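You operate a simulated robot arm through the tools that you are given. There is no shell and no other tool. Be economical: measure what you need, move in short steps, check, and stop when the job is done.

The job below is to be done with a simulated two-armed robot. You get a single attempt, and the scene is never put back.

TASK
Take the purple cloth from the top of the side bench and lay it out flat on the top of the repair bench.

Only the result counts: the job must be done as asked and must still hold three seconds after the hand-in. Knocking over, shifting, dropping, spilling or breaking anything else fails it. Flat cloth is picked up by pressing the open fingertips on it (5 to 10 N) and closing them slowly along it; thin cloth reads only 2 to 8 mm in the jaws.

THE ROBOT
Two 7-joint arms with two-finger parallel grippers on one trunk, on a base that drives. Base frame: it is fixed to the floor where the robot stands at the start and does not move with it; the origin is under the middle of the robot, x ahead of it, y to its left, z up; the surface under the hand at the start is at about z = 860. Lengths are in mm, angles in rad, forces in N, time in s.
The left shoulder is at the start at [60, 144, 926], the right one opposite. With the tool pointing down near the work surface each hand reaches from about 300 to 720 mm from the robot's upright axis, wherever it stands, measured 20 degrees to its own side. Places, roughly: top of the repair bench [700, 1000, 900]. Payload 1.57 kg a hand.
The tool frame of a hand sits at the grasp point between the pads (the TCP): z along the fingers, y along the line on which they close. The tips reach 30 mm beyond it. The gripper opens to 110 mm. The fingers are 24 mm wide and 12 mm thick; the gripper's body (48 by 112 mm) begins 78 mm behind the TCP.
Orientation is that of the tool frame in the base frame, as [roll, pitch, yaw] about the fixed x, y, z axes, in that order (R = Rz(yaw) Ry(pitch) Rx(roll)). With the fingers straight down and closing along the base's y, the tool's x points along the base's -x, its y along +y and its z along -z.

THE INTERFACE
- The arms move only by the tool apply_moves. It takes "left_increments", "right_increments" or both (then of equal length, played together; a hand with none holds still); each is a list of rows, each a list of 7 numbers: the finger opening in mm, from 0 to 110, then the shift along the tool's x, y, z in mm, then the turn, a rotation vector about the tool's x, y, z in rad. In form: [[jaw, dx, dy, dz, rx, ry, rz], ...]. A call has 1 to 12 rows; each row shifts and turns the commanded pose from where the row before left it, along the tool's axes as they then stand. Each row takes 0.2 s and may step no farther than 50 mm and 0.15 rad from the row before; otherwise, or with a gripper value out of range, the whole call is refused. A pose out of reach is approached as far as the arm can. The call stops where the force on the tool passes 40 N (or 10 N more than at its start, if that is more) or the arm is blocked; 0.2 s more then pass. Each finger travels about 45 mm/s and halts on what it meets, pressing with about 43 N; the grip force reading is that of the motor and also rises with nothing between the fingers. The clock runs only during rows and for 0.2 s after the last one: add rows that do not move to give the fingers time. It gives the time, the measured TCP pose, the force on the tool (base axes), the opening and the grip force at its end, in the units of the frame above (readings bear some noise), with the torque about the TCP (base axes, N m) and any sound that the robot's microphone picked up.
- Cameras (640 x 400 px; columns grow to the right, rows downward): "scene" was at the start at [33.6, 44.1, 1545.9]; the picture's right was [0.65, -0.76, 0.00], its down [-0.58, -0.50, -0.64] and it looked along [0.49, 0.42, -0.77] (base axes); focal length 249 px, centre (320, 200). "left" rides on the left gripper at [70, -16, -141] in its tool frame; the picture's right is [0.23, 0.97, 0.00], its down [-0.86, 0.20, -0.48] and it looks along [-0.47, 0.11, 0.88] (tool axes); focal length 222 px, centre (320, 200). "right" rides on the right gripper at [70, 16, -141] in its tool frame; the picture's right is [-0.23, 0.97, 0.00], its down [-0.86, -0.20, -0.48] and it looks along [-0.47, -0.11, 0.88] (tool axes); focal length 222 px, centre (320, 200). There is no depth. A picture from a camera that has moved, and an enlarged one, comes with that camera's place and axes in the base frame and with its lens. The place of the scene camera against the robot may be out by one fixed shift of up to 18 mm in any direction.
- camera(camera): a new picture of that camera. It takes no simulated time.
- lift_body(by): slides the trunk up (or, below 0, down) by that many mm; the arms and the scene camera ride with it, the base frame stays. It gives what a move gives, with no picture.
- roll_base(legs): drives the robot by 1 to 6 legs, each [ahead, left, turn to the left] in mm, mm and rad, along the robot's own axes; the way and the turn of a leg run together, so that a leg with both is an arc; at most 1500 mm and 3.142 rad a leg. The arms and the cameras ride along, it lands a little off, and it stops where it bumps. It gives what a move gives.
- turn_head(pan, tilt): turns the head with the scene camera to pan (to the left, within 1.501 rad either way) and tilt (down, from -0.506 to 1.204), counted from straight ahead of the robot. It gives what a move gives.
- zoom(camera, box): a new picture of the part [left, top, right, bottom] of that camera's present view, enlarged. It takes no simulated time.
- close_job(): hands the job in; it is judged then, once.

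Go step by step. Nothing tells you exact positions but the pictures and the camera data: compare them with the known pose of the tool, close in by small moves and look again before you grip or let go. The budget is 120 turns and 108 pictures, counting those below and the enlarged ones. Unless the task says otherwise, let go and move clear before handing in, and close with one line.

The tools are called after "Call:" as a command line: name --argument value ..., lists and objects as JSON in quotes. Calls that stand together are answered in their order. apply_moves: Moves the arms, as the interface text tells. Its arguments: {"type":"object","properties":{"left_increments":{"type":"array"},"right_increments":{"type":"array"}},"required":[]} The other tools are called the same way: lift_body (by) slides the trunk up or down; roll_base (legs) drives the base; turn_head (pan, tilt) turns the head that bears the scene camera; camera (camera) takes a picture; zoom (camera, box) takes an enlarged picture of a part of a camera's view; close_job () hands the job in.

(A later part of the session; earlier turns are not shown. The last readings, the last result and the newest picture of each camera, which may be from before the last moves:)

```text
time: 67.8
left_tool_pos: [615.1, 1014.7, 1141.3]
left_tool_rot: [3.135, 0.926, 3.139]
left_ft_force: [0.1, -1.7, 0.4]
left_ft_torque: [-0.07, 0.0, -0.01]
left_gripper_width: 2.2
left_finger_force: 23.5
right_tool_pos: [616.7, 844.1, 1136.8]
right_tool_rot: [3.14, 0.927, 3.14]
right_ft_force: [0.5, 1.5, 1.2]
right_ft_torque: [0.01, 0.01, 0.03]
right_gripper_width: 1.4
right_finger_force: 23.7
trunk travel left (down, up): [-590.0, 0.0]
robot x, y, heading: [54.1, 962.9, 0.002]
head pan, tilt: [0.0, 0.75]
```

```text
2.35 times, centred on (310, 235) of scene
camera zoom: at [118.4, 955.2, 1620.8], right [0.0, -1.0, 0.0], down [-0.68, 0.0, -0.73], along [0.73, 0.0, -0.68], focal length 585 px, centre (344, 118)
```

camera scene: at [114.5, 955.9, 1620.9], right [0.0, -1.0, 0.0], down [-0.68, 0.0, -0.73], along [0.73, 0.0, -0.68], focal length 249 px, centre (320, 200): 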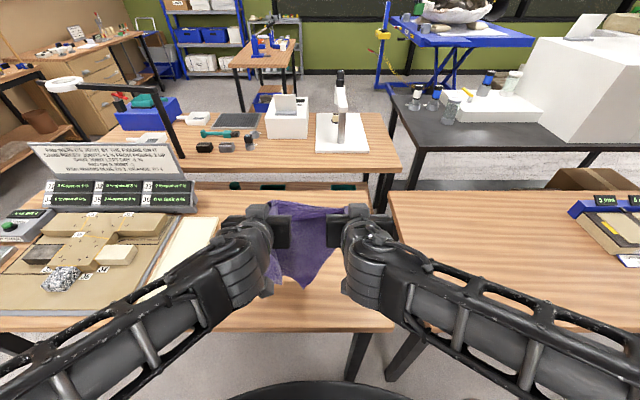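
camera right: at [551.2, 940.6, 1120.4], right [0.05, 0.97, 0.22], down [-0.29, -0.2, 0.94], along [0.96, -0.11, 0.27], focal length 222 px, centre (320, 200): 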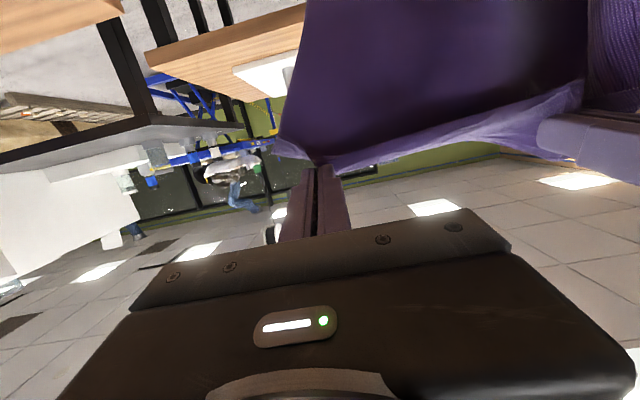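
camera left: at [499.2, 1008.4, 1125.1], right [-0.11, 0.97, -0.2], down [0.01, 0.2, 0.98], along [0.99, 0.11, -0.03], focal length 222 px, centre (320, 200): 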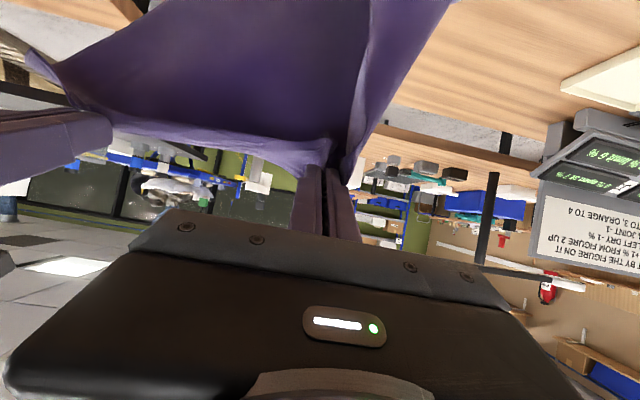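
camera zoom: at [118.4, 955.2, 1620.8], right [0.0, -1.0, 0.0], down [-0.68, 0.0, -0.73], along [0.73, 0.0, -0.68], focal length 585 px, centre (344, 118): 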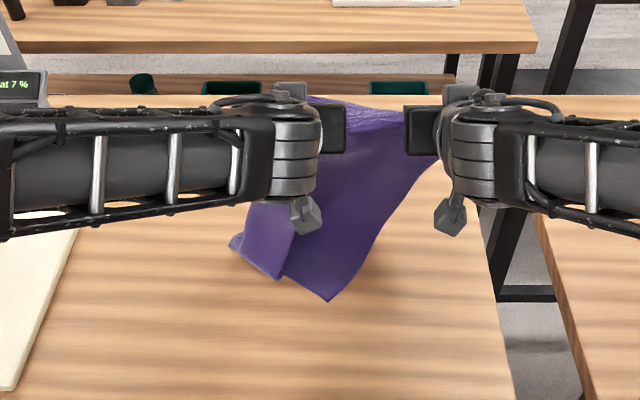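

Now the bottom trails nicely toward me. I'll keep moving away and down.

Call:
apply_moves --left_increments '[[0, 0, 0, 36, 0, 0.04, 0], [0, 0, 0, 36, 0, 0.04, 0], [0, 2, 0, 34, 0, 0.04, 0], [0, 4, 0, 30, 0, 0.02, 0], [0, 0, 0, 0, 0, 0, 0]]' --right_increments '[[0, 0, 0, 36, 0, 0.04, 0], [0, 0, 0, 36, 0, 0.04, 0], [0, 2, 0, 34, 0, 0.04, 0], [0, 4, 0, 30, 0, 0.02, 0], [0, 0, 0, 0, 0, 0, 0]]'

Call:
zoom --camera "scene" --box '[190, 130, 430, 300]'

```text
time: 69.0
left_tool_pos: [714.5, 1016.8, 1049.0]
left_tool_rot: [3.139, 0.788, 3.137]
left_ft_force: [-0.1, -1.5, -0.1]
left_ft_torque: [-0.07, -0.02, -0.01]
left_gripper_width: 2.0
left_finger_force: 23.3
right_tool_pos: [713.7, 845.3, 1047.1]
right_tool_rot: [3.139, 0.79, 3.141]
right_ft_force: [0.0, 1.8, 0.4]
right_ft_torque: [0.04, 0.02, 0.02]
right_gripper_width: 1.5
right_finger_force: 23.0
trunk travel left (down, up): [-590.0, 0.0]
robot x, y, heading: [57.6, 962.1, -0.005]
head pan, tilt: [0.0, 0.75]
```

```text
2.35 times, centred on (310, 215) of scene
camera zoom: at [114.7, 955.5, 1621.0], right [0.0, -1.0, 0.0], down [-0.68, 0.0, -0.73], along [0.73, 0.0, -0.68], focal length 585 px, centre (344, 165)
```

zoom: 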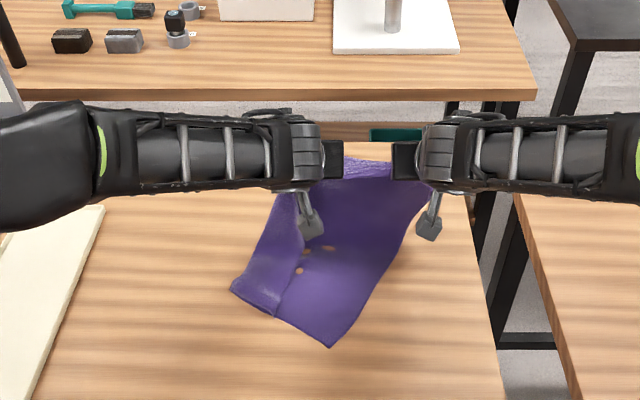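

The cloth is mostly laid, with the left strip folded on top. I'll finish lowering forward and to the left so its sides straighten.

Call:
apply_moves --left_increments '[[0, 1.5, 16, 32.5, 0, 0.02, 0], [0, 1.5, 16, 32.5, 0, 0.02, 0], [0, 1.5, 16, 32.5, 0, 0.02, 0], [0, 1.5, 16, 32.5, 0, 0.02, 0], [0, 0, 0, 0, 0, 0, 0]]' --right_increments '[[0, 1.5, 16, 32.5, 0, 0.02, 0], [0, 1.5, 16, 32.5, 0, 0.02, 0], [0, 1.5, 16, 32.5, 0, 0.02, 0], [0, 1.5, 16, 32.5, 0, 0.02, 0], [0, 0, 0, 0, 0, 0, 0]]'

Call:
zoom --camera "scene" --box '[190, 130, 430, 300]'

```text
time: 70.2
left_tool_pos: [796.7, 1080.8, 950.4]
left_tool_rot: [3.141, 0.708, 3.139]
left_ft_force: [-0.7, -3.4, -0.2]
left_ft_torque: [-0.07, -0.01, -0.05]
left_gripper_width: 2.2
left_finger_force: 23.6
right_tool_pos: [795.8, 907.4, 948.5]
right_tool_rot: [3.141, 0.71, -3.141]
right_ft_force: [-0.4, 2.9, 0.7]
right_ft_torque: [0.07, -0.03, 0.11]
right_gripper_width: 1.6
right_finger_force: 23.7
trunk travel left (down, up): [-590.0, 0.0]
robot x, y, heading: [61.3, 960.0, -0.0]
head pan, tilt: [0.0, 0.75]
```

```text
2.35 times, centred on (310, 215) of scene
camera zoom: at [114.6, 955.2, 1621.0], right [0.0, -1.0, 0.0], down [-0.68, 0.0, -0.73], along [0.73, 0.0, -0.68], focal length 585 px, centre (344, 165)
```

zoom: 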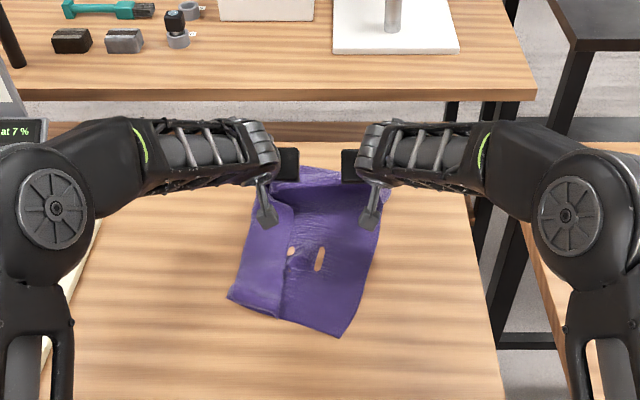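

Call:
apply_moves --left_increments '[[0, 6.5, 0, 7.6, 0, 0, 0], [0, 4, 0, 4.6, 0, 0, 0], [0, 2.6, 0, 3, 0, 0, 0], [0, 0, 0, 0, 0, 0, 0]]' --right_increments '[[0, 6.5, 0, 7.6, 0, 0, 0], [0, 4, 0, 4.6, 0, 0, 0], [0, 2.6, 0, 3, 0, 0, 0], [0, 0, 0, 0, 0, 0, 0]]'

Call:
camera --camera "left"

Call:
camera --camera "right"

```text
time: 71.2
left_tool_pos: [798.2, 1080.9, 929.9]
left_tool_rot: [3.139, 0.708, 3.14]
left_ft_force: [0.1, -1.1, -0.6]
left_ft_torque: [-0.08, -0.01, -0.01]
left_gripper_width: 2.0
left_finger_force: 23.8
right_tool_pos: [798.1, 908.8, 929.0]
right_tool_rot: [3.14, 0.711, -3.141]
right_ft_force: [-0.2, 1.9, 0.7]
right_ft_torque: [0.07, 0.01, 0.02]
right_gripper_width: 1.8
right_finger_force: 22.6
trunk travel left (down, up): [-590.0, 0.0]
robot x, y, heading: [57.1, 962.0, -0.001]
head pan, tilt: [0.0, 0.75]
```

```text
48 pictures are left
camera left: at [653.0, 1064.5, 992.8], right [-0.17, 0.97, -0.15], down [0.34, 0.2, 0.92], along [0.93, 0.11, -0.36], focal length 222 px, centre (320, 200)
```

left: 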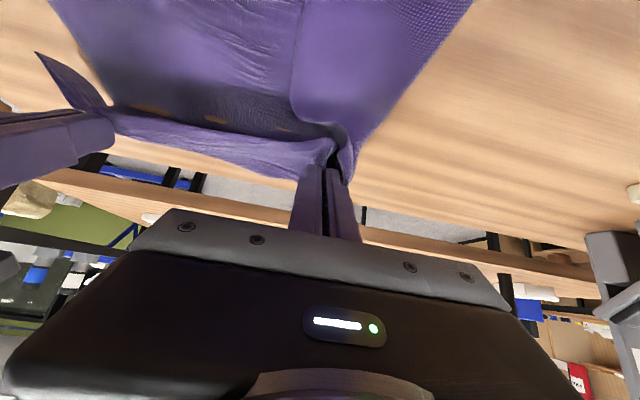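

```text
47 pictures are left
camera right: at [653.5, 925.1, 989.6], right [0.17, 0.97, 0.15], down [0.34, -0.2, 0.92], along [0.93, -0.11, -0.36], focal length 222 px, centre (320, 200)
```

right: 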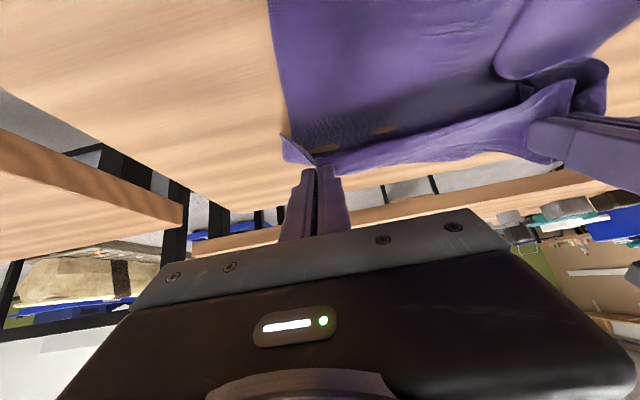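

Call:
apply_moves --left_increments '[[0, 1.3, 0, 1.5, 0, 0, 0], [0, 1.3, 0, 1.5, 0, 0, 0], [0, 1.3, 0, 1.5, 0, 0, 0], [0, 0, 0, 0, 0, 0, 0]]' --right_increments '[[0, 1.3, 0, 1.5, 0, 0, 0], [0, 1.3, 0, 1.5, 0, 0, 0], [0, 1.3, 0, 1.5, 0, 0, 0], [0, 0, 0, 0, 0, 0, 0]]'

```text
time: 72.2
left_tool_pos: [797.6, 1081.2, 924.4]
left_tool_rot: [3.139, 0.709, 3.142]
left_ft_force: [0.1, -2.3, -0.3]
left_ft_torque: [-0.08, 0.0, -0.01]
left_gripper_width: 2.3
left_finger_force: 23.5
right_tool_pos: [798.8, 908.8, 922.4]
right_tool_rot: [-3.14, 0.71, 3.141]
right_ft_force: [-0.5, 1.4, -0.5]
right_ft_torque: [0.01, 0.04, 0.02]
right_gripper_width: 1.7
right_finger_force: 23.6
trunk travel left (down, up): [-590.0, 0.0]
robot x, y, heading: [56.1, 958.6, -0.003]
head pan, tilt: [0.0, 0.75]
```

Call:
apply_moves --left_increments '[[0, 2.6, 0, 3, 0, 0, 0], [0, 2.6, 0, 3, 0, 0, 0], [0, 2.6, 0, 3, 0, 0, 0], [0, 2.6, 0, 3, 0, 0, 0], [0, 0, 0, 0, 0, 0, 0]]' --right_increments '[[0, 2.6, 0, 3, 0, 0, 0], [0, 2.6, 0, 3, 0, 0, 0], [0, 2.6, 0, 3, 0, 0, 0], [0, 2.6, 0, 3, 0, 0, 0], [0, 0, 0, 0, 0, 0, 0]]'

```text
time: 73.5
left_tool_pos: [798.2, 1079.2, 908.7]
left_tool_rot: [3.138, 0.71, 3.141]
left_ft_force: [-0.8, -1.7, -0.3]
left_ft_torque: [-0.07, 0.02, -0.01]
left_gripper_width: 2.0
left_finger_force: 23.2
right_tool_pos: [798.3, 908.4, 907.1]
right_tool_rot: [3.139, 0.709, 3.141]
right_ft_force: [-0.2, 1.4, 0.0]
right_ft_torque: [0.03, 0.0, 0.05]
right_gripper_width: 1.1
right_finger_force: 23.2
trunk travel left (down, up): [-590.0, 0.0]
robot x, y, heading: [57.7, 961.1, 0.004]
head pan, tilt: [0.0, 0.75]
```

Call:
apply_moves --left_increments '[[0, 2.6, 0, 3, 0, 0, 0], [0, 2.6, 0, 3, 0, 0, 0], [0, 1.3, 0, 1.5, 0, 0, 0], [0, 1.3, 0, 1.5, 0, 0, 0], [0, 0, 0, 0, 0, 0, 0]]' --right_increments '[[0, 2.6, 0, 3, 0, 0, 0], [0, 2.6, 0, 3, 0, 0, 0], [0, 1.3, 0, 1.5, 0, 0, 0], [0, 1.3, 0, 1.5, 0, 0, 0], [0, 0, 0, 0, 0, 0, 0]]'

Call:
camera --camera "right"

```text
time: 74.7
left_tool_pos: [796.6, 1080.1, 896.8]
left_tool_rot: [3.14, 0.707, 3.141]
left_ft_force: [0.6, -2.2, 0.9]
left_ft_torque: [-0.06, -0.01, 0.0]
left_gripper_width: 2.1
left_finger_force: 23.4
right_tool_pos: [798.2, 908.4, 896.1]
right_tool_rot: [3.14, 0.711, 3.141]
right_ft_force: [-0.7, 1.7, 0.0]
right_ft_torque: [0.06, 0.04, 0.06]
right_gripper_width: 1.5
right_finger_force: 22.8
trunk travel left (down, up): [-590.0, 0.0]
robot x, y, heading: [58.4, 961.5, -0.001]
head pan, tilt: [0.0, 0.75]
```

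```text
46 pictures are left
camera right: at [653.4, 924.7, 956.2], right [0.17, 0.97, 0.15], down [0.34, -0.2, 0.92], along [0.93, -0.11, -0.36], focal length 222 px, centre (320, 200)
```

right: 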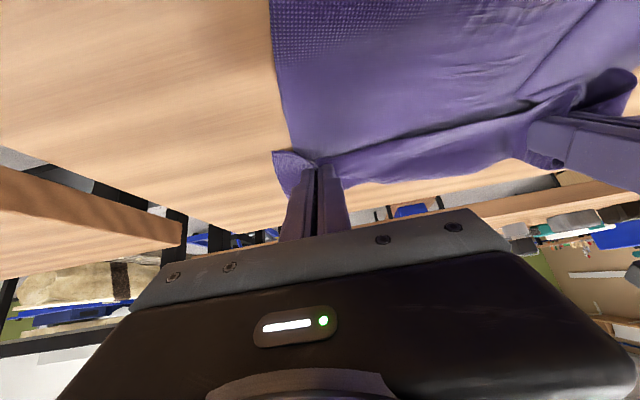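

Call:
apply_moves --left_increments '[[0, 0.7, 0, 9, 0, 0, 0], [0, 1.3, 0, 1.5, 0, 0, 0], [0, 1.3, 0, 1.5, 0, 0, 0], [0, 0, 0, 0, 0, 0, 0]]' --right_increments '[[0, 0.7, 0, 9, 0, 0, 0], [0, 1.3, 0, 1.5, 0, 0, 0], [0, 1.3, 0, 1.5, 0, 0, 0], [0, 0, 0, 0, 0, 0, 0]]'

Call:
zoom --camera "scene" --box '[190, 130, 430, 300]'

```text
time: 75.7
left_tool_pos: [800.6, 1080.5, 892.6]
left_tool_rot: [-3.141, 0.722, 3.139]
left_ft_force: [1.6, -1.5, 32.9]
left_ft_torque: [-0.11, -0.3, 0.0]
left_gripper_width: 2.2
left_finger_force: 23.3
right_tool_pos: [802.7, 909.4, 891.5]
right_tool_rot: [3.137, 0.722, 3.141]
right_ft_force: [5.1, 2.6, 28.7]
right_ft_torque: [0.1, -0.39, 0.06]
right_gripper_width: 1.4
right_finger_force: 23.7
trunk travel left (down, up): [-590.0, 0.0]
robot x, y, heading: [59.9, 962.2, -0.0]
head pan, tilt: [0.0, 0.75]
```

```text
2.35 times, centred on (310, 215) of scene
camera zoom: at [108.8, 955.4, 1621.7], right [0.0, -1.0, 0.0], down [-0.68, 0.0, -0.73], along [0.73, 0.0, -0.68], focal length 585 px, centre (344, 165)
```

zoom: 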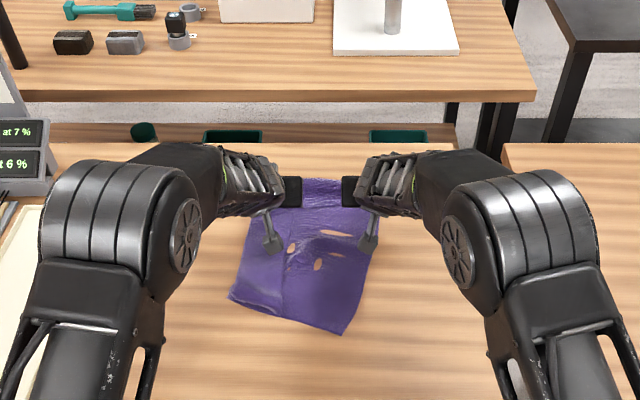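

Contact; the bench top is at about z 862. I'll ease up, tug forward to smooth it, then release and lift away.

Call:
apply_moves --left_increments '[[0, -1.7, 0, -1.9, 0, 0, 0], [0, -7.5, 0, 6.6, 0, 0, 0], [0, -7.5, 0, 6.6, 0, 0, 0], [0, 0, 0, 0, 0, 0, 0], [10, 0, 0, 0, 0, 0, 0], [20, 0, 0, 0, 0, 0, 0], [30, 0, 0, 0, 0, 0, 0], [30, 0, 0, -10, 0, 0, 0], [30, 0, 0, -20, 0, 0, 0], [30, 0, 0, -30, 0, 0, 0], [30, 0, 0, -40, 0, 0, 0], [30, 0, 10, -40, 0, 0, 0]]' --right_increments '[[0, -1.7, 0, -1.9, 0, 0, 0], [0, -7.5, 0, 6.6, 0, 0, 0], [0, -7.5, 0, 6.6, 0, 0, 0], [0, 0, 0, 0, 0, 0, 0], [10, 0, 0, 0, 0, 0, 0], [20, 0, 0, 0, 0, 0, 0], [30, 0, 0, 0, 0, 0, 0], [30, 0, 0, -10, 0, 0, 0], [30, 0, 0, -20, 0, 0, 0], [30, 0, 0, -30, 0, 0, 0], [30, 0, 0, -40, 0, 0, 0], [30, 0, -10, -40, 0, 0, 0]]'

Call:
zoom --camera "scene" --box '[190, 130, 430, 300]'

Call:
camera --camera "left"

```text
time: 78.2
left_tool_pos: [730.6, 1090.4, 994.5]
left_tool_rot: [3.139, 0.708, 3.136]
left_ft_force: [-1.1, 0.4, -0.2]
left_ft_torque: [0.03, 0.0, -0.01]
left_gripper_width: 30.2
left_finger_force: 0.0
right_tool_pos: [729.9, 900.0, 994.5]
right_tool_rot: [-3.141, 0.712, -3.142]
right_ft_force: [0.1, 0.4, -0.4]
right_ft_torque: [0.01, -0.02, -0.03]
right_gripper_width: 30.1
right_finger_force: 0.0
trunk travel left (down, up): [-590.0, 0.0]
robot x, y, heading: [54.6, 963.3, 0.001]
head pan, tilt: [0.0, 0.75]
```

```text
2.35 times, centred on (310, 215) of scene
camera zoom: at [113.2, 955.6, 1620.9], right [0.0, -1.0, 0.0], down [-0.68, 0.0, -0.73], along [0.73, 0.0, -0.68], focal length 585 px, centre (344, 165)
```

zoom: 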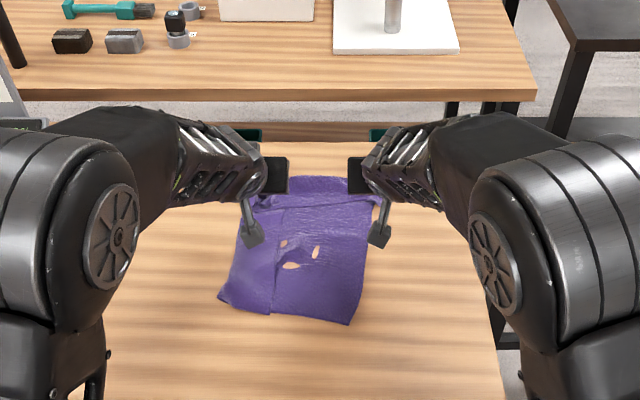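

```text
43 pictures are left
camera left: at [585.0, 1074.3, 1056.4], right [-0.17, 0.97, -0.15], down [0.34, 0.2, 0.92], along [0.93, 0.11, -0.36], focal length 222 px, centre (320, 200)
```

left: 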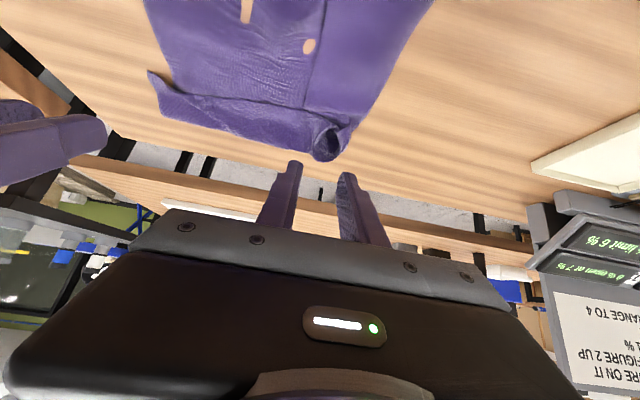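

The cloth is down on the repair bench with its far hem and its left strip folded over on top. I'll pull both hands back upright and outward to get a clear look.

Call:
apply_moves --left_increments '[[30, 0, 25, -35, 0, 0.1, 0], [30, 0, 25, -35, 0, 0.12, 0], [30, 0, 25, -35, 0, 0.12, 0], [30, 0, 25, -30, 0, 0.12, 0], [30, 0, 20, -20, 0, 0.12, 0], [30, 40, 10, 0, 0, 0.13, 0], [30, 30, 0, 0, 0, 0, 0]]' --right_increments '[[30, 0, -25, -35, 0, 0.1, 0], [30, 0, -25, -35, 0, 0.12, 0], [30, 0, -25, -35, 0, 0.12, 0], [30, 0, -25, -30, 0, 0.12, 0], [30, 0, -20, -20, 0, 0.12, 0], [30, 40, -10, 0, 0, 0.13, 0], [30, 30, 0, 0, 0, 0, 0]]'

Call:
turn_head --pan 0.0 --tilt 0.9

Call:
zoom --camera "scene" --box '[220, 90, 420, 215]'

```text
time: 79.8
left_tool_pos: [585.1, 1219.1, 1123.7]
left_tool_rot: [3.14, 0.0, 3.141]
left_ft_force: [0.4, 0.3, 0.1]
left_ft_torque: [0.0, 0.0, -0.02]
left_gripper_width: 30.1
left_finger_force: 0.1
right_tool_pos: [587.9, 767.9, 1124.6]
right_tool_rot: [3.139, 0.001, -3.141]
right_ft_force: [-1.1, 0.2, 0.3]
right_ft_torque: [-0.02, -0.04, 0.02]
right_gripper_width: 30.1
right_finger_force: 0.2
trunk travel left (down, up): [-590.0, 0.0]
robot x, y, heading: [59.6, 961.9, 0.002]
head pan, tilt: [0.0, 0.75]
```

```text
time: 80.5
left_tool_pos: [587.3, 1220.5, 1121.5]
left_tool_rot: [3.141, -0.002, -3.141]
left_ft_force: [0.0, 0.8, 0.4]
left_ft_torque: [0.0, 0.03, 0.03]
left_gripper_width: 30.1
left_finger_force: 0.1
right_tool_pos: [590.7, 766.8, 1124.3]
right_tool_rot: [3.14, -0.001, 3.142]
right_ft_force: [-0.5, 0.2, 0.4]
right_ft_torque: [0.02, 0.01, 0.0]
right_gripper_width: 29.9
right_finger_force: 0.1
trunk travel left (down, up): [-590.0, 0.0]
robot x, y, heading: [55.4, 960.7, 0.004]
head pan, tilt: [0.0, 0.901]
```

```text
3.20 times, centred on (320, 152) of scene
camera zoom: at [108.1, 955.6, 1609.0], right [0.0, -1.0, 0.0], down [-0.78, 0.0, -0.62], along [0.62, 0.0, -0.78], focal length 796 px, centre (320, 352)
```

zoom: 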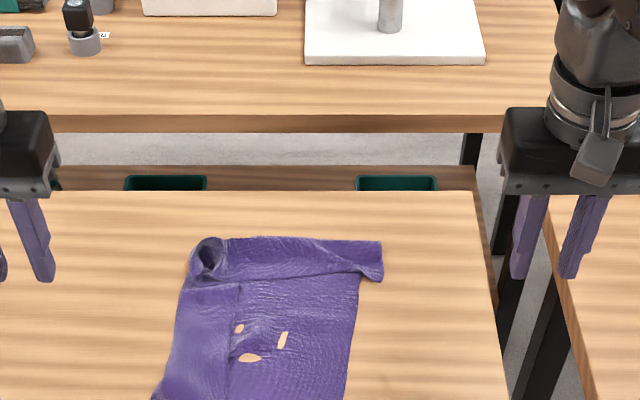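

Call:
zoom --camera "scene" --box '[240, 150, 380, 260]'

Call:
camera --camera "left"

```text
3.64 times, centred on (310, 205) of scene
camera zoom: at [108.1, 955.6, 1609.0], right [0.0, -1.0, 0.0], down [-0.78, 0.0, -0.62], along [0.62, 0.0, -0.78], focal length 904 px, centre (356, 182)
```

zoom: 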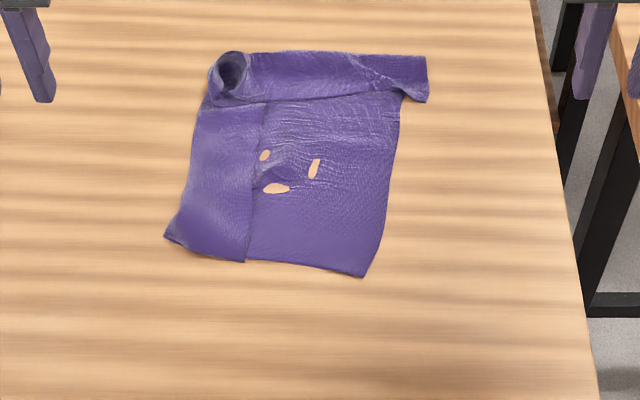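

```text
40 pictures are left
camera left: at [517.8, 1203.8, 1263.8], right [-0.23, 0.97, 0.0], down [0.86, 0.2, 0.48], along [0.46, 0.11, -0.88], focal length 222 px, centre (320, 200)
```

left: 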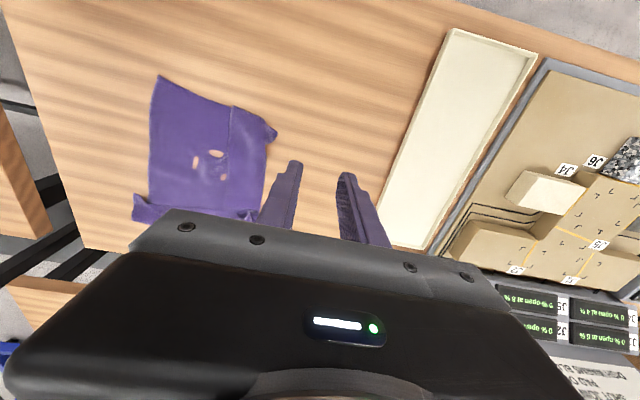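

Now I see it: the left strip (~85 mm) and the far hem (~70 mm) lie folded on top, with near corners at about (584,949) and (630,1148). First I'll use the right fingertips to drag the cloth about 140 mm toward me for easier reach.

Call:
apply_moves --right_increments '[[60, -10, 40, 0, 0, 0, 0], [60, -10, 40, 0, 0, 0, 0], [60, -10, 40, 0, 0, 0, 0], [60, -10, 40, 20, 0, 0, 0], [60, -7, 38, 30, 0, 0, 0], [60, 0, 35, 35, 0, 0, 0], [60, 0, 0, 45, 0, 0, 0], [60, 0, 0, 45, 0, 0, 0], [60, 0, 0, 40, 0, 0, 0], [60, 0, 0, 10, 0, 0, 0], [60, 0, 0, 0, 0, 0, 0]]'

Call:
camera --camera "right"

```text
time: 83.0
left_tool_pos: [587.6, 1220.3, 1122.9]
left_tool_rot: [-3.141, 0.0, 3.14]
left_ft_force: [0.6, 0.4, 1.4]
left_ft_torque: [0.01, -0.03, 0.03]
left_gripper_width: 29.9
left_finger_force: 0.1
right_tool_pos: [635.7, 1002.6, 895.3]
right_tool_rot: [-3.141, 0.002, -3.142]
right_ft_force: [0.1, -0.3, 0.0]
right_ft_torque: [-0.03, -0.01, -0.02]
right_gripper_width: 59.9
right_finger_force: 0.1
trunk travel left (down, up): [-590.0, 0.0]
robot x, y, heading: [57.0, 963.0, -0.002]
head pan, tilt: [0.0, 0.901]
```

```text
39 pictures are left
camera right: at [565.6, 1019.1, 1035.9], right [0.23, 0.97, 0.0], down [0.86, -0.2, 0.48], along [0.47, -0.11, -0.88], focal length 222 px, centre (320, 200)
```

right: 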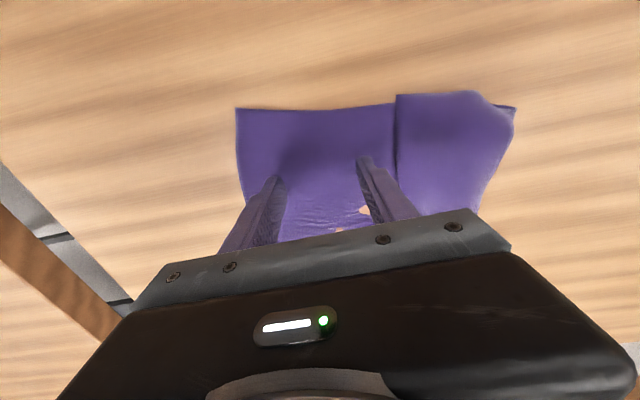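

Call:
apply_moves --right_increments '[[60, 0, 0, 2, 0, 0, 0], [60, 0, 0, 1, 0, 0, 0], [60, 0, 0, 0.5, 0, 0, 0], [60, 0, 0, 0, 0, 0, 0]]'

```text
time: 84.0
left_tool_pos: [587.6, 1219.7, 1121.0]
left_tool_rot: [3.14, -0.002, -3.142]
left_ft_force: [1.1, -0.3, 0.5]
left_ft_torque: [-0.03, 0.0, 0.05]
left_gripper_width: 29.9
left_finger_force: 0.1
right_tool_pos: [635.5, 1002.2, 892.3]
right_tool_rot: [3.141, 0.0, 3.139]
right_ft_force: [-0.4, 1.1, 1.0]
right_ft_torque: [0.0, 0.0, 0.01]
right_gripper_width: 59.8
right_finger_force: 0.1
trunk travel left (down, up): [-590.0, 0.0]
robot x, y, heading: [58.1, 963.2, -0.001]
head pan, tilt: [0.0, 0.901]
```

Call:
apply_moves --right_increments '[[60, 0, 0, 0.8, 0, 0, 0], [60, 0, 0, 0, 0, 0, 0]]'

```text
time: 84.5
left_tool_pos: [587.7, 1218.9, 1122.4]
left_tool_rot: [3.141, -0.002, -3.141]
left_ft_force: [-0.5, 0.4, -0.1]
left_ft_torque: [0.01, 0.03, -0.02]
left_gripper_width: 30.0
left_finger_force: 0.0
right_tool_pos: [633.9, 1002.0, 891.5]
right_tool_rot: [-3.141, 0.002, 3.141]
right_ft_force: [-0.4, -0.3, 0.4]
right_ft_torque: [-0.01, 0.01, 0.01]
right_gripper_width: 60.2
right_finger_force: 0.0
trunk travel left (down, up): [-590.0, 0.0]
robot x, y, heading: [59.8, 962.0, 0.003]
head pan, tilt: [0.0, 0.901]
```

Still no load, so I'll go another millimetre down, then start a short drag.

Call:
apply_moves --right_increments '[[60, 0, 0, 0.8, 0, 0, 0], [60, 0, 0, 0.4, 0, 0, 0], [60, 0, 0, 0, 0, 0, 0]]'

```text
time: 85.3
left_tool_pos: [585.9, 1220.7, 1122.7]
left_tool_rot: [3.141, -0.003, -3.141]
left_ft_force: [-0.6, -0.3, -0.4]
left_ft_torque: [-0.01, 0.01, -0.01]
left_gripper_width: 29.9
left_finger_force: 0.1
right_tool_pos: [634.5, 1000.6, 891.0]
right_tool_rot: [3.14, 0.001, 3.14]
right_ft_force: [0.3, 0.6, 9.9]
right_ft_torque: [-0.34, 0.04, -0.01]
right_gripper_width: 60.3
right_finger_force: 0.1
trunk travel left (down, up): [-590.0, 0.0]
robot x, y, heading: [60.0, 963.3, 0.002]
head pan, tilt: [0.0, 0.901]
```

Call:
apply_moves --right_increments '[[60, 0, 0, 0.3, 0.007, 0, 0], [60, 10, 0, 0, 0, 0, 0], [60, 10, 0, 0, 0, 0, 0], [60, 15, 0, 0, 0, 0, 0], [60, 15, 0, 0, 0, 0, 0]]'

Call:
camera --camera "right"

```text
time: 86.5
left_tool_pos: [586.3, 1219.2, 1123.0]
left_tool_rot: [3.138, -0.002, -3.141]
left_ft_force: [-0.5, -0.5, 0.4]
left_ft_torque: [-0.01, 0.0, -0.02]
left_gripper_width: 29.9
left_finger_force: 0.0
right_tool_pos: [584.2, 1001.5, 892.4]
right_tool_rot: [-3.136, 0.005, 3.141]
right_ft_force: [3.4, 0.8, 20.5]
right_ft_torque: [0.72, -0.08, -0.12]
right_gripper_width: 60.3
right_finger_force: 0.4
trunk travel left (down, up): [-590.0, 0.0]
robot x, y, heading: [57.7, 960.3, 0.002]
head pan, tilt: [0.0, 0.901]
```

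```text
38 pictures are left
camera right: at [515.6, 1018.7, 1031.4], right [0.23, 0.97, 0.0], down [0.85, -0.2, 0.48], along [0.47, -0.11, -0.88], focal length 222 px, centre (320, 200)
```

right: 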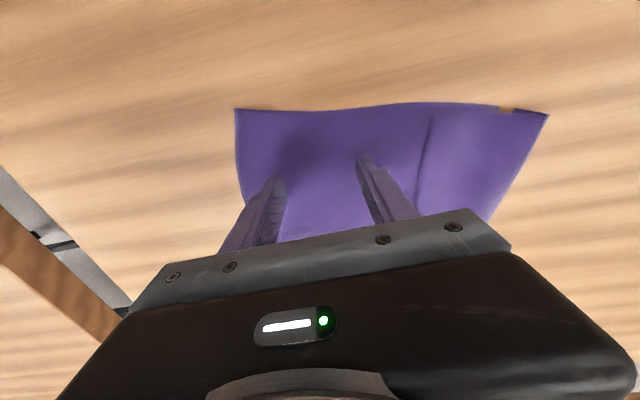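

The cloth follows and the left flap is easing open too. I'll continue the drag.

Call:
apply_moves --right_increments '[[60, 0, 0, -0.4, -0.004, 0, 0], [60, 15, 0, 0, 0, 0, 0], [60, 15, 0, 0, 0, 0, 0], [60, 15, 0, 0, 0, 0, 0], [60, 15, 0, 0, 0, 0, 0], [60, 15, 0, 0, 0, 0, 0], [60, 0, 0, 0, 0, 0, 0]]'

Call:
zoom --camera "scene" --box '[220, 140, 400, 280]'

```text
time: 88.2
left_tool_pos: [585.2, 1219.6, 1122.3]
left_tool_rot: [3.14, -0.002, 3.14]
left_ft_force: [1.6, 0.2, 0.6]
left_ft_torque: [0.02, -0.01, -0.01]
left_gripper_width: 29.7
left_finger_force: 0.1
right_tool_pos: [509.3, 1002.8, 892.2]
right_tool_rot: [-3.141, 0.002, -3.141]
right_ft_force: [6.0, 0.4, 24.6]
right_ft_torque: [0.04, -0.04, 0.01]
right_gripper_width: 60.1
right_finger_force: 0.0
trunk travel left (down, up): [-590.0, 0.0]
robot x, y, heading: [59.2, 961.6, 0.0]
head pan, tilt: [0.0, 0.901]
```

```text
2.86 times, centred on (310, 210) of scene
camera zoom: at [106.9, 955.4, 1609.2], right [0.0, -1.0, 0.0], down [-0.78, 0.0, -0.62], along [0.62, 0.0, -0.78], focal length 710 px, centre (349, 171)
```

zoom: 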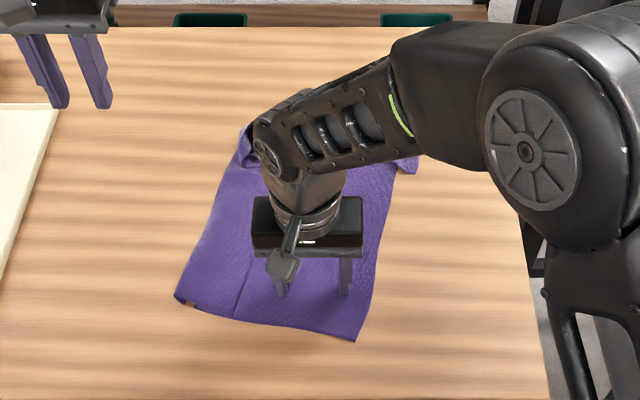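

Call:
apply_moves --right_increments '[[60, 0, 0, -20, 0, 0, 0], [60, 0, 0, -45, 0, 0, 0], [60, 0, -15, -45, 0, 0, 0], [60, 0, -45, -15, 0, 0, 0], [60, 0, -45, 0, 0, 0, 0], [60, 0, -45, 0, 0, 0, 0], [60, 0, -45, 0, 0, 0, 0]]'

Call:
zoom --camera "scene" --box '[220, 140, 400, 280]'

```text
time: 89.8
left_tool_pos: [587.6, 1219.5, 1122.5]
left_tool_rot: [3.14, -0.001, -3.141]
left_ft_force: [-0.8, -0.7, -0.6]
left_ft_torque: [0.03, 0.0, 0.0]
left_gripper_width: 30.2
left_finger_force: 0.0
right_tool_pos: [508.9, 805.2, 1018.0]
right_tool_rot: [-3.139, 0.001, -3.14]
right_ft_force: [0.7, -0.5, 0.3]
right_ft_torque: [0.0, -0.02, -0.01]
right_gripper_width: 60.1
right_finger_force: 0.1
trunk travel left (down, up): [-590.0, 0.0]
robot x, y, heading: [56.8, 962.0, 0.001]
head pan, tilt: [0.0, 0.901]
```

```text
2.86 times, centred on (310, 210) of scene
camera zoom: at [108.0, 954.7, 1609.0], right [0.0, -1.0, 0.0], down [-0.78, 0.0, -0.62], along [0.62, 0.0, -0.78], focal length 710 px, centre (349, 171)
```

zoom: 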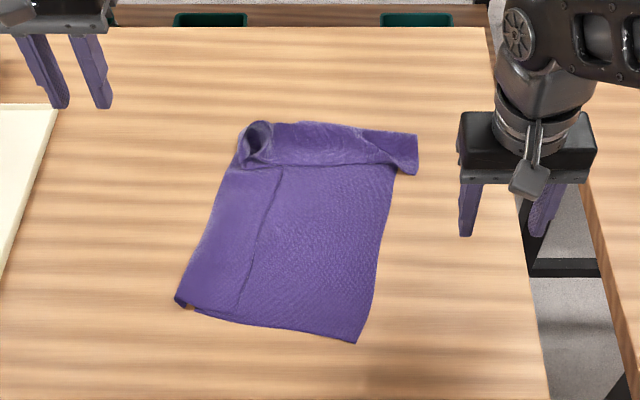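

Much better: the main area is flat. What remains is the far hem (x≈716–785) folded on top and the left strip's fold. I'll pinch the hem's free edge with both hands and flip it away from me.

Call:
apply_moves --left_increments '[[26, -29, -24, 10, 0, 0, 0], [26, -29, -28, 10, 0, 0, 0], [26, -29, -28, 10, 0, 0, 0], [26, -29, -28, 10, 0, 0, 0], [26, -32, -28, 10, 0, 0, 0], [26, 0, -30, 30, 0, 0, 0], [26, 0, -31, 35, 0, 0, 0], [26, 0, 0, 45, 0, 0, 0], [26, 0, 0, 40, 0, 0, 0], [26, 0, 0, 8, 0, 0, 0], [26, 0, 0, 0, 0, 0, 0]]' --right_increments '[[26, -45, 17, 0, 0, 0, 0], [26, -45, 17, 0, 0, 0, 0], [26, -45, 17, 0, 0, 0, 0], [26, -45, 17, 0, 0, 0, 0], [26, -46, 20, 0, 0, 0, 0], [26, 0, 0, 20, 0, 0, 0], [26, 0, 0, 25, 0, 0, 0], [26, 0, 0, 25, 0, 0, 0], [26, 0, 0, 25, 0, 0, 0], [26, 0, 0, 8, 0, 0, 0], [26, 0, 0, 0, 0, 0, 0]]'

Call:
camera --camera "left"

Call:
camera --camera "right"

```text
refused: row 5 steps farther than a row can; nothing moved
```

```text
35 pictures are left
camera left: at [517.5, 1203.0, 1264.0], right [-0.23, 0.97, 0.0], down [0.86, 0.2, 0.48], along [0.46, 0.11, -0.88], focal length 222 px, centre (320, 200)
```

left: 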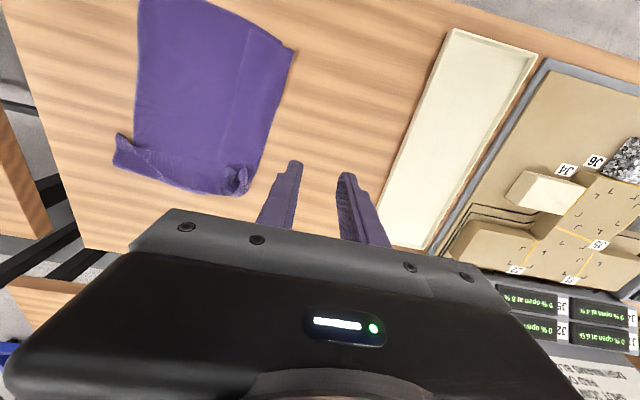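

```text
34 pictures are left
camera right: at [439.1, 822.7, 1158.1], right [0.23, 0.97, 0.0], down [0.86, -0.2, 0.48], along [0.47, -0.11, -0.88], focal length 222 px, centre (320, 200)
```

right: 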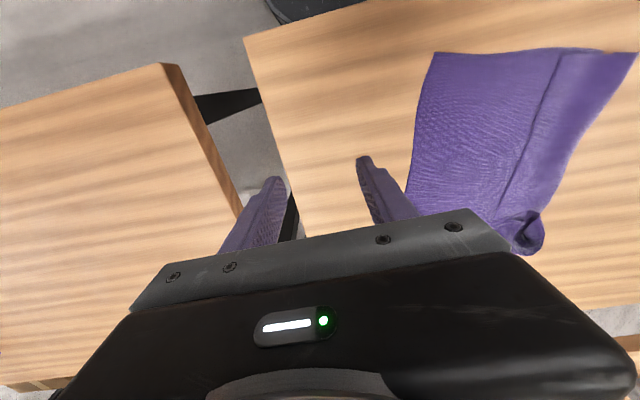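

Call:
apply_moves --left_increments '[[26, -29, -24, 10, 0, 0, 0], [26, -29, -28, 10, 0, 0, 0], [26, -29, -28, 10, 0, 0, 0], [26, -29, -28, 10, 0, 0, 0], [26, -32, -28, 10, 0, 0, 0], [26, 0, -30, 30, 0, 0, 0], [26, 0, -31, 35, 0, 0, 0], [26, 0, 0, 45, 0, 0, 0], [26, 0, 0, 40, 0, 0, 0], [26, 0, 0, 8, 0, 0, 0], [26, 0, 0, 0, 0, 0, 0]]' --right_increments '[[26, -45, 17, 0, 0, 0, 0], [26, -45, 17, 0, 0, 0, 0], [26, -45, 17, 0, 0, 0, 0], [26, -45, 17, 0, 0, 0, 0], [26, -45, 18, 0, 0, 0, 0], [26, 0, 0, 20, 0, 0, 0], [26, 0, 0, 25, 0, 0, 0], [26, 0, 0, 25, 0, 0, 0], [26, 0, 0, 25, 0, 0, 0], [26, 0, 0, 8, 0, 0, 0], [26, 0, 0, 0, 0, 0, 0]]'

```text
time: 92.2
left_tool_pos: [679.5, 1074.6, 931.5]
left_tool_rot: [3.14, -0.001, 3.141]
left_ft_force: [-0.1, -0.1, -0.3]
left_ft_torque: [0.0, -0.01, 0.01]
left_gripper_width: 26.1
left_finger_force: 0.0
left hand out of reach, approached as far as the arm can: row 4, 5
right_tool_pos: [715.7, 885.9, 911.9]
right_tool_rot: [-3.139, -0.001, -3.141]
right_ft_force: [0.9, 0.1, 0.8]
right_ft_torque: [-0.02, 0.03, 0.02]
right_gripper_width: 25.9
right_finger_force: 0.1
right hand out of reach, approached as far as the arm can: row 5
trunk travel left (down, up): [-590.0, 0.0]
robot x, y, heading: [60.1, 960.5, 0.004]
head pan, tilt: [0.0, 0.901]
```

The left hand stopped short at its reach limit. I'll tilt it slightly forward and bring both to x≈735.

Call:
apply_moves --left_increments '[[26, 0, -26, 0, 0, -0.12, 0], [26, -18, -26, 2, 0, -0.12, 0], [26, -18, 0, 4, 0, 0, 0], [26, -18, 0, 4, 0, 0, 0], [26, 0, 0, 0, 0, 0, 0]]' --right_increments '[[26, 0, 3, 0, 0, -0.12, 0], [26, 0, 3, 0, 0, -0.12, 0], [26, -9, 0, 2, 0, 0, 0], [26, -9, 0, 2, 0, 0, 0], [26, 0, 0, 0, 0, 0, 0]]'

Call:
camera --camera "right"

Call:
camera --camera "left"

```text
time: 93.3
left_tool_pos: [733.9, 1018.8, 933.0]
left_tool_rot: [3.14, 0.237, 3.138]
left_ft_force: [1.1, 0.2, 0.8]
left_ft_torque: [0.01, 0.03, -0.02]
left_gripper_width: 26.3
left_finger_force: 0.0
right_tool_pos: [733.9, 893.4, 914.1]
right_tool_rot: [-3.14, 0.239, -3.141]
right_ft_force: [-0.9, 0.3, 0.4]
right_ft_torque: [0.03, -0.03, 0.0]
right_gripper_width: 25.8
right_finger_force: 0.0
trunk travel left (down, up): [-590.0, 0.0]
robot x, y, heading: [58.0, 964.1, -0.003]
head pan, tilt: [0.0, 0.901]
```

```text
33 pictures are left
camera right: at [633.3, 908.9, 1032.8], right [0.22, 0.97, 0.05], down [0.72, -0.2, 0.67], along [0.66, -0.11, -0.74], focal length 222 px, centre (320, 200)
```

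right: 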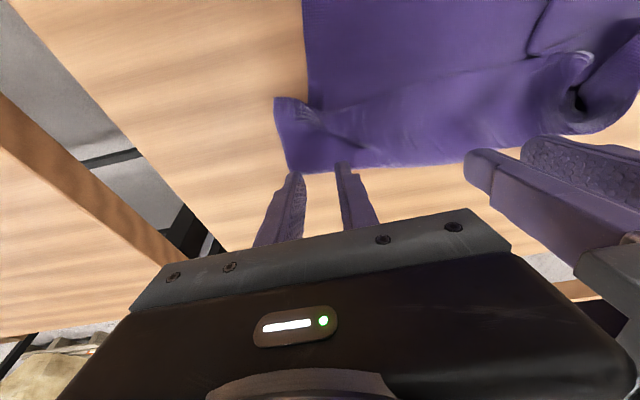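

```text
32 pictures are left
camera left: at [632.9, 1004.1, 1054.3], right [-0.22, 0.97, -0.05], down [0.72, 0.2, 0.67], along [0.66, 0.11, -0.74], focal length 222 px, centre (320, 200)
```

left: 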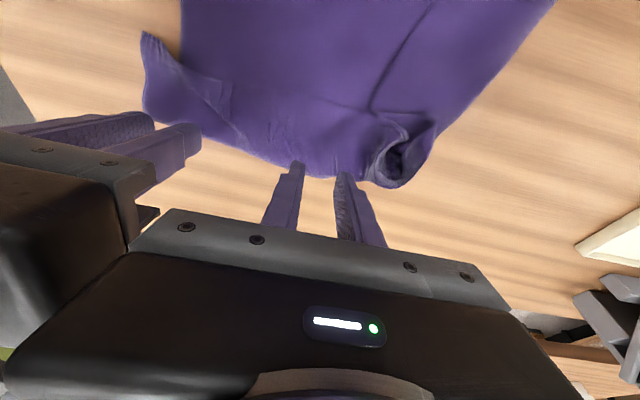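

The wrist views show the tips about 25 mm too far out. I'll come back upright over the middle of the hem.

Call:
apply_moves --left_increments '[[26, 8, 0, 0, 0, 0.12, 0], [26, 8, 0, 0, 0, 0.12, 0], [26, 0, 0, 10, 0, 0, 0], [26, 0, 0, 10, 0, 0, 0], [26, 0, 0, 0, 0, 0, 0]]' --right_increments '[[26, 15, 0, 0, 0, 0.12, 0], [26, 14, 0, 0, 0, 0.12, 0], [26, 0, 0, 3, 0, 0, 0], [26, 0, 0, 0, 0, 0, 0], [26, 0, 0, 0, 0, 0, 0]]'

Call:
camera --camera "right"

Call:
camera --camera "left"

```text
time: 94.5
left_tool_pos: [717.4, 1019.7, 910.5]
left_tool_rot: [3.14, -0.002, -3.141]
left_ft_force: [-1.0, 0.4, 0.6]
left_ft_torque: [-0.02, 0.01, -0.03]
left_gripper_width: 26.0
left_finger_force: 0.1
right_tool_pos: [705.9, 892.2, 905.4]
right_tool_rot: [-3.141, 0.001, -3.141]
right_ft_force: [-0.7, 0.0, -0.1]
right_ft_torque: [0.02, -0.02, 0.01]
right_gripper_width: 26.2
right_finger_force: 0.1
trunk travel left (down, up): [-590.0, 0.0]
robot x, y, heading: [59.7, 961.8, 0.003]
head pan, tilt: [0.0, 0.901]
```

```text
31 pictures are left
camera right: at [635.8, 908.4, 1045.7], right [0.23, 0.97, 0.0], down [0.86, -0.2, 0.48], along [0.47, -0.11, -0.88], focal length 222 px, centre (320, 200)
```

right: 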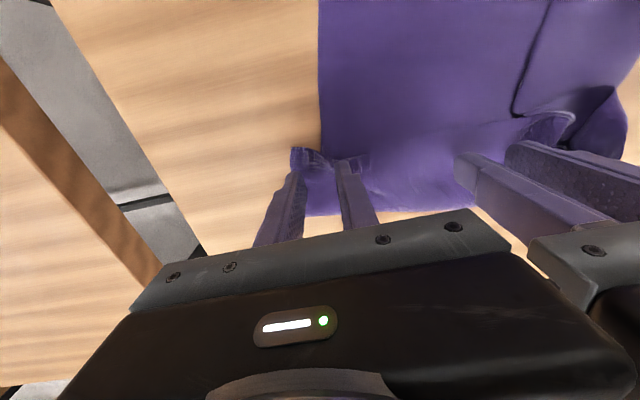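

```text
30 pictures are left
camera left: at [648.3, 1004.4, 1052.0], right [-0.23, 0.97, 0.0], down [0.86, 0.2, 0.48], along [0.46, 0.11, -0.88], focal length 222 px, centre (320, 200)
```

left: 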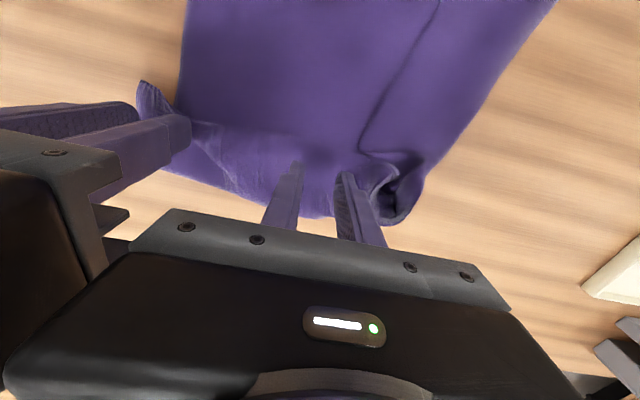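

Call:
apply_moves --left_increments '[[26, 0, 0, 6, 0, 0, 0], [26, 0, 0, 5, 0, 0, 0], [26, 0, 0, 4, 0, 0, 0], [26, 0, 0, 2, 0, 0, 0], [26, 0, 0, 0, 0, 0, 0]]' --right_increments '[[26, 0, 0, 4, 0, 0, 0], [26, 0, 0, 4, 0, 0, 0], [26, 0, 0, 2.5, 0, 0, 0], [26, 0, 0, 1.5, 0, 0, 0], [26, 0, 0, 0, 0, 0, 0]]'

```text
time: 95.8
left_tool_pos: [718.4, 1020.4, 893.4]
left_tool_rot: [3.141, -0.002, -3.14]
left_ft_force: [-1.0, 0.4, 0.0]
left_ft_torque: [0.01, 0.0, -0.05]
left_gripper_width: 26.1
left_finger_force: 0.1
right_tool_pos: [706.0, 891.6, 891.9]
right_tool_rot: [-3.14, 0.001, 3.141]
right_ft_force: [-0.1, 0.2, 0.2]
right_ft_torque: [0.0, 0.0, 0.03]
right_gripper_width: 25.6
right_finger_force: 0.1
trunk travel left (down, up): [-590.0, 0.0]
robot x, y, heading: [55.9, 960.2, 0.008]
head pan, tilt: [0.0, 0.901]
```

Call:
apply_moves --left_increments '[[26, 0, 0, 1, 0, 0, 0], [26, 0, 0, 0.8, 0, 0, 0], [26, 0, 0, 0, 0, 0, 0]]' --right_increments '[[26, 0, 0, 0.4, 0, 0, 0], [26, 0, 0, 0.4, 0, 0, 0], [26, 0, 0, 0, 0, 0, 0]]'

```text
time: 96.5
left_tool_pos: [718.9, 1020.0, 891.4]
left_tool_rot: [3.141, -0.001, 3.141]
left_ft_force: [0.4, 1.1, 0.7]
left_ft_torque: [0.01, -0.02, -0.01]
left_gripper_width: 26.1
left_finger_force: 0.1
right_tool_pos: [705.2, 893.5, 891.2]
right_tool_rot: [-3.139, 0.001, 3.141]
right_ft_force: [-0.1, -0.3, 3.6]
right_ft_torque: [0.02, -0.03, -0.01]
right_gripper_width: 25.9
right_finger_force: 0.0
trunk travel left (down, up): [-590.0, 0.0]
robot x, y, heading: [57.7, 962.9, 0.002]
head pan, tilt: [0.0, 0.901]
```

Call:
apply_moves --left_increments '[[26, 0, 0, 0.8, 0, 0, 0], [26, 0, 0, 0, 0, 0, 0]]' --right_increments '[[26, 0, 0, 0.2, 0, 0, 0], [26, 0, 0, 0, 0, 0, 0]]'

```text
time: 97.2
left_tool_pos: [720.3, 1020.2, 892.5]
left_tool_rot: [3.141, 0.001, -3.141]
left_ft_force: [0.5, -0.4, 7.8]
left_ft_torque: [-0.01, 0.02, -0.01]
left_gripper_width: 26.0
left_finger_force: 0.0
right_tool_pos: [704.7, 891.4, 893.3]
right_tool_rot: [-3.139, 0.002, 3.141]
right_ft_force: [0.8, -0.3, 2.2]
right_ft_torque: [0.05, -0.04, -0.06]
right_gripper_width: 26.1
right_finger_force: 0.1
trunk travel left (down, up): [-590.0, 0.0]
robot x, y, heading: [56.4, 962.9, -0.004]
head pan, tilt: [0.0, 0.901]
```

Left presses with 8 N, balanced. The right gets 0.4 mm more, then both close slowly.

Call:
apply_moves --left_increments '[[26, 0, 0, 0, 0, 0, 0], [23, 0, 0, 0, 0, 0, 0], [20, 0, 0, 0, 0, 0, 0], [17, 0, 0, 0, 0, 0, 0], [14, 0, 0, 0, 0, 0, 0], [11, 0, 0, 0, 0, 0, 0], [8, 0, 0, 0, 0, 0, 0], [6, 0, 0, 0, 0, 0, 0], [4, 0, 0, 0, 0, 0, 0], [2, 0, 0, 0, 0, 0, 0], [0, 0, 0, 0, 0, 0, 0], [0, 0, 0, 0, 0, 0, 0]]' --right_increments '[[26, 0, 0, 0.4, 0, 0, 0], [23, 0, 0, 0, 0, 0, 0], [20, 0, 0, 0, 0, 0, 0], [17, 0, 0, 0, 0, 0, 0], [14, 0, 0, 0, 0, 0, 0], [11, 0, 0, 0, 0, 0, 0], [8, 0, 0, 0, 0, 0, 0], [6, 0, 0, 0, 0, 0, 0], [4, 0, 0, 0, 0, 0, 0], [2, 0, 0, 0, 0, 0, 0], [0, 0, 0, 0, 0, 0, 0], [0, 0, 0, 0, 0, 0, 0]]'

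Call:
camera --camera "right"

```text
time: 99.8
left_tool_pos: [717.7, 1020.5, 891.1]
left_tool_rot: [3.14, -0.002, 3.141]
left_ft_force: [-0.6, 0.4, 9.3]
left_ft_torque: [-0.05, 0.06, 0.02]
left_gripper_width: 0.1
left_finger_force: 20.8
right_tool_pos: [705.4, 891.9, 890.8]
right_tool_rot: [-3.14, 0.002, -3.141]
right_ft_force: [0.1, 3.7, 8.0]
right_ft_torque: [0.15, -0.03, 0.01]
right_gripper_width: 0.0
right_finger_force: 20.7
trunk travel left (down, up): [-590.0, 0.0]
robot x, y, heading: [56.5, 960.0, -0.001]
head pan, tilt: [0.0, 0.901]
```

```text
29 pictures are left
camera right: at [635.5, 908.7, 1032.4], right [0.23, 0.97, 0.0], down [0.85, -0.2, 0.48], along [0.47, -0.11, -0.88], focal length 222 px, centre (320, 200)
```

right: 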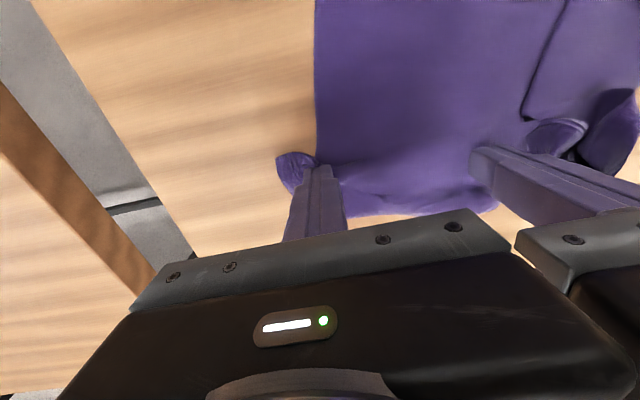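

Neither pinch caught. Wider and firmer (50 mm, ~12 N) worked earlier, so I'll move the left hand away and do the hem with the right hand alone.

Call:
apply_moves --left_increments '[[0, 0, 0, -30, 0, 0, 0], [20, 0, 20, -40, 0, 0, 0], [20, 0, 40, -20, 0, 0, 0], [20, 0, 40, 0, 0, 0, 0], [20, 0, 40, 0, 0, 0, 0], [20, 20, 0, 0, 0, 0, 0], [20, 0, 0, 0, 0, 0, 0], [20, 0, 0, 0, 0, 0, 0], [20, 0, 0, 0, 0, 0, 0]]' --right_increments '[[0, 0, 0, -15, 0, 0, 0], [50, 0, 10, 0, 0, 0, 0], [50, 0, 15, 0, 0, 0, 0], [50, 0, 0, 0, 0, 0, 0], [50, 0, 0, 0, 0, 0, 0], [50, 0, 0, 8, 0, 0, 0], [50, 0, 0, 5, 0, 0, 0], [50, 0, 0, 2, 0, 0, 0], [50, 0, 0, 0, 0, 0, 0]]'

Call:
camera --camera "right"

```text
time: 101.8
left_tool_pos: [698.3, 1157.9, 981.6]
left_tool_rot: [3.14, -0.001, 3.141]
left_ft_force: [0.3, -0.3, 1.0]
left_ft_torque: [-0.03, 0.02, -0.01]
left_gripper_width: 19.8
left_finger_force: 0.1
right_tool_pos: [705.3, 917.9, 891.6]
right_tool_rot: [-3.141, 0.003, 3.141]
right_ft_force: [0.8, -0.7, 2.6]
right_ft_torque: [-0.04, 0.02, 0.0]
right_gripper_width: 50.0
right_finger_force: 0.1
trunk travel left (down, up): [-590.0, 0.0]
robot x, y, heading: [58.8, 960.9, 0.0]
head pan, tilt: [0.0, 0.901]
```

```text
28 pictures are left
camera right: at [636.4, 933.8, 1032.3], right [0.23, 0.97, 0.0], down [0.85, -0.2, 0.48], along [0.47, -0.11, -0.88], focal length 222 px, centre (320, 200)
```

right: 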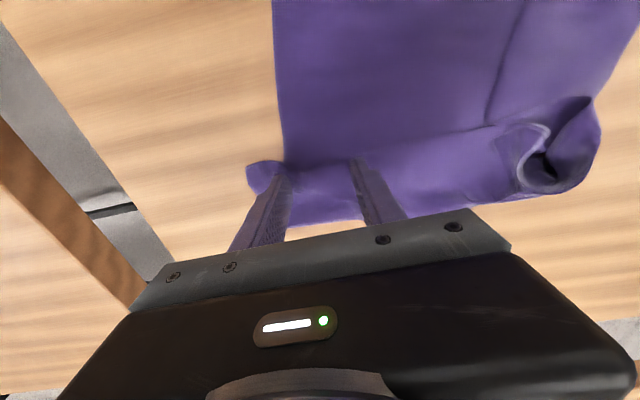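

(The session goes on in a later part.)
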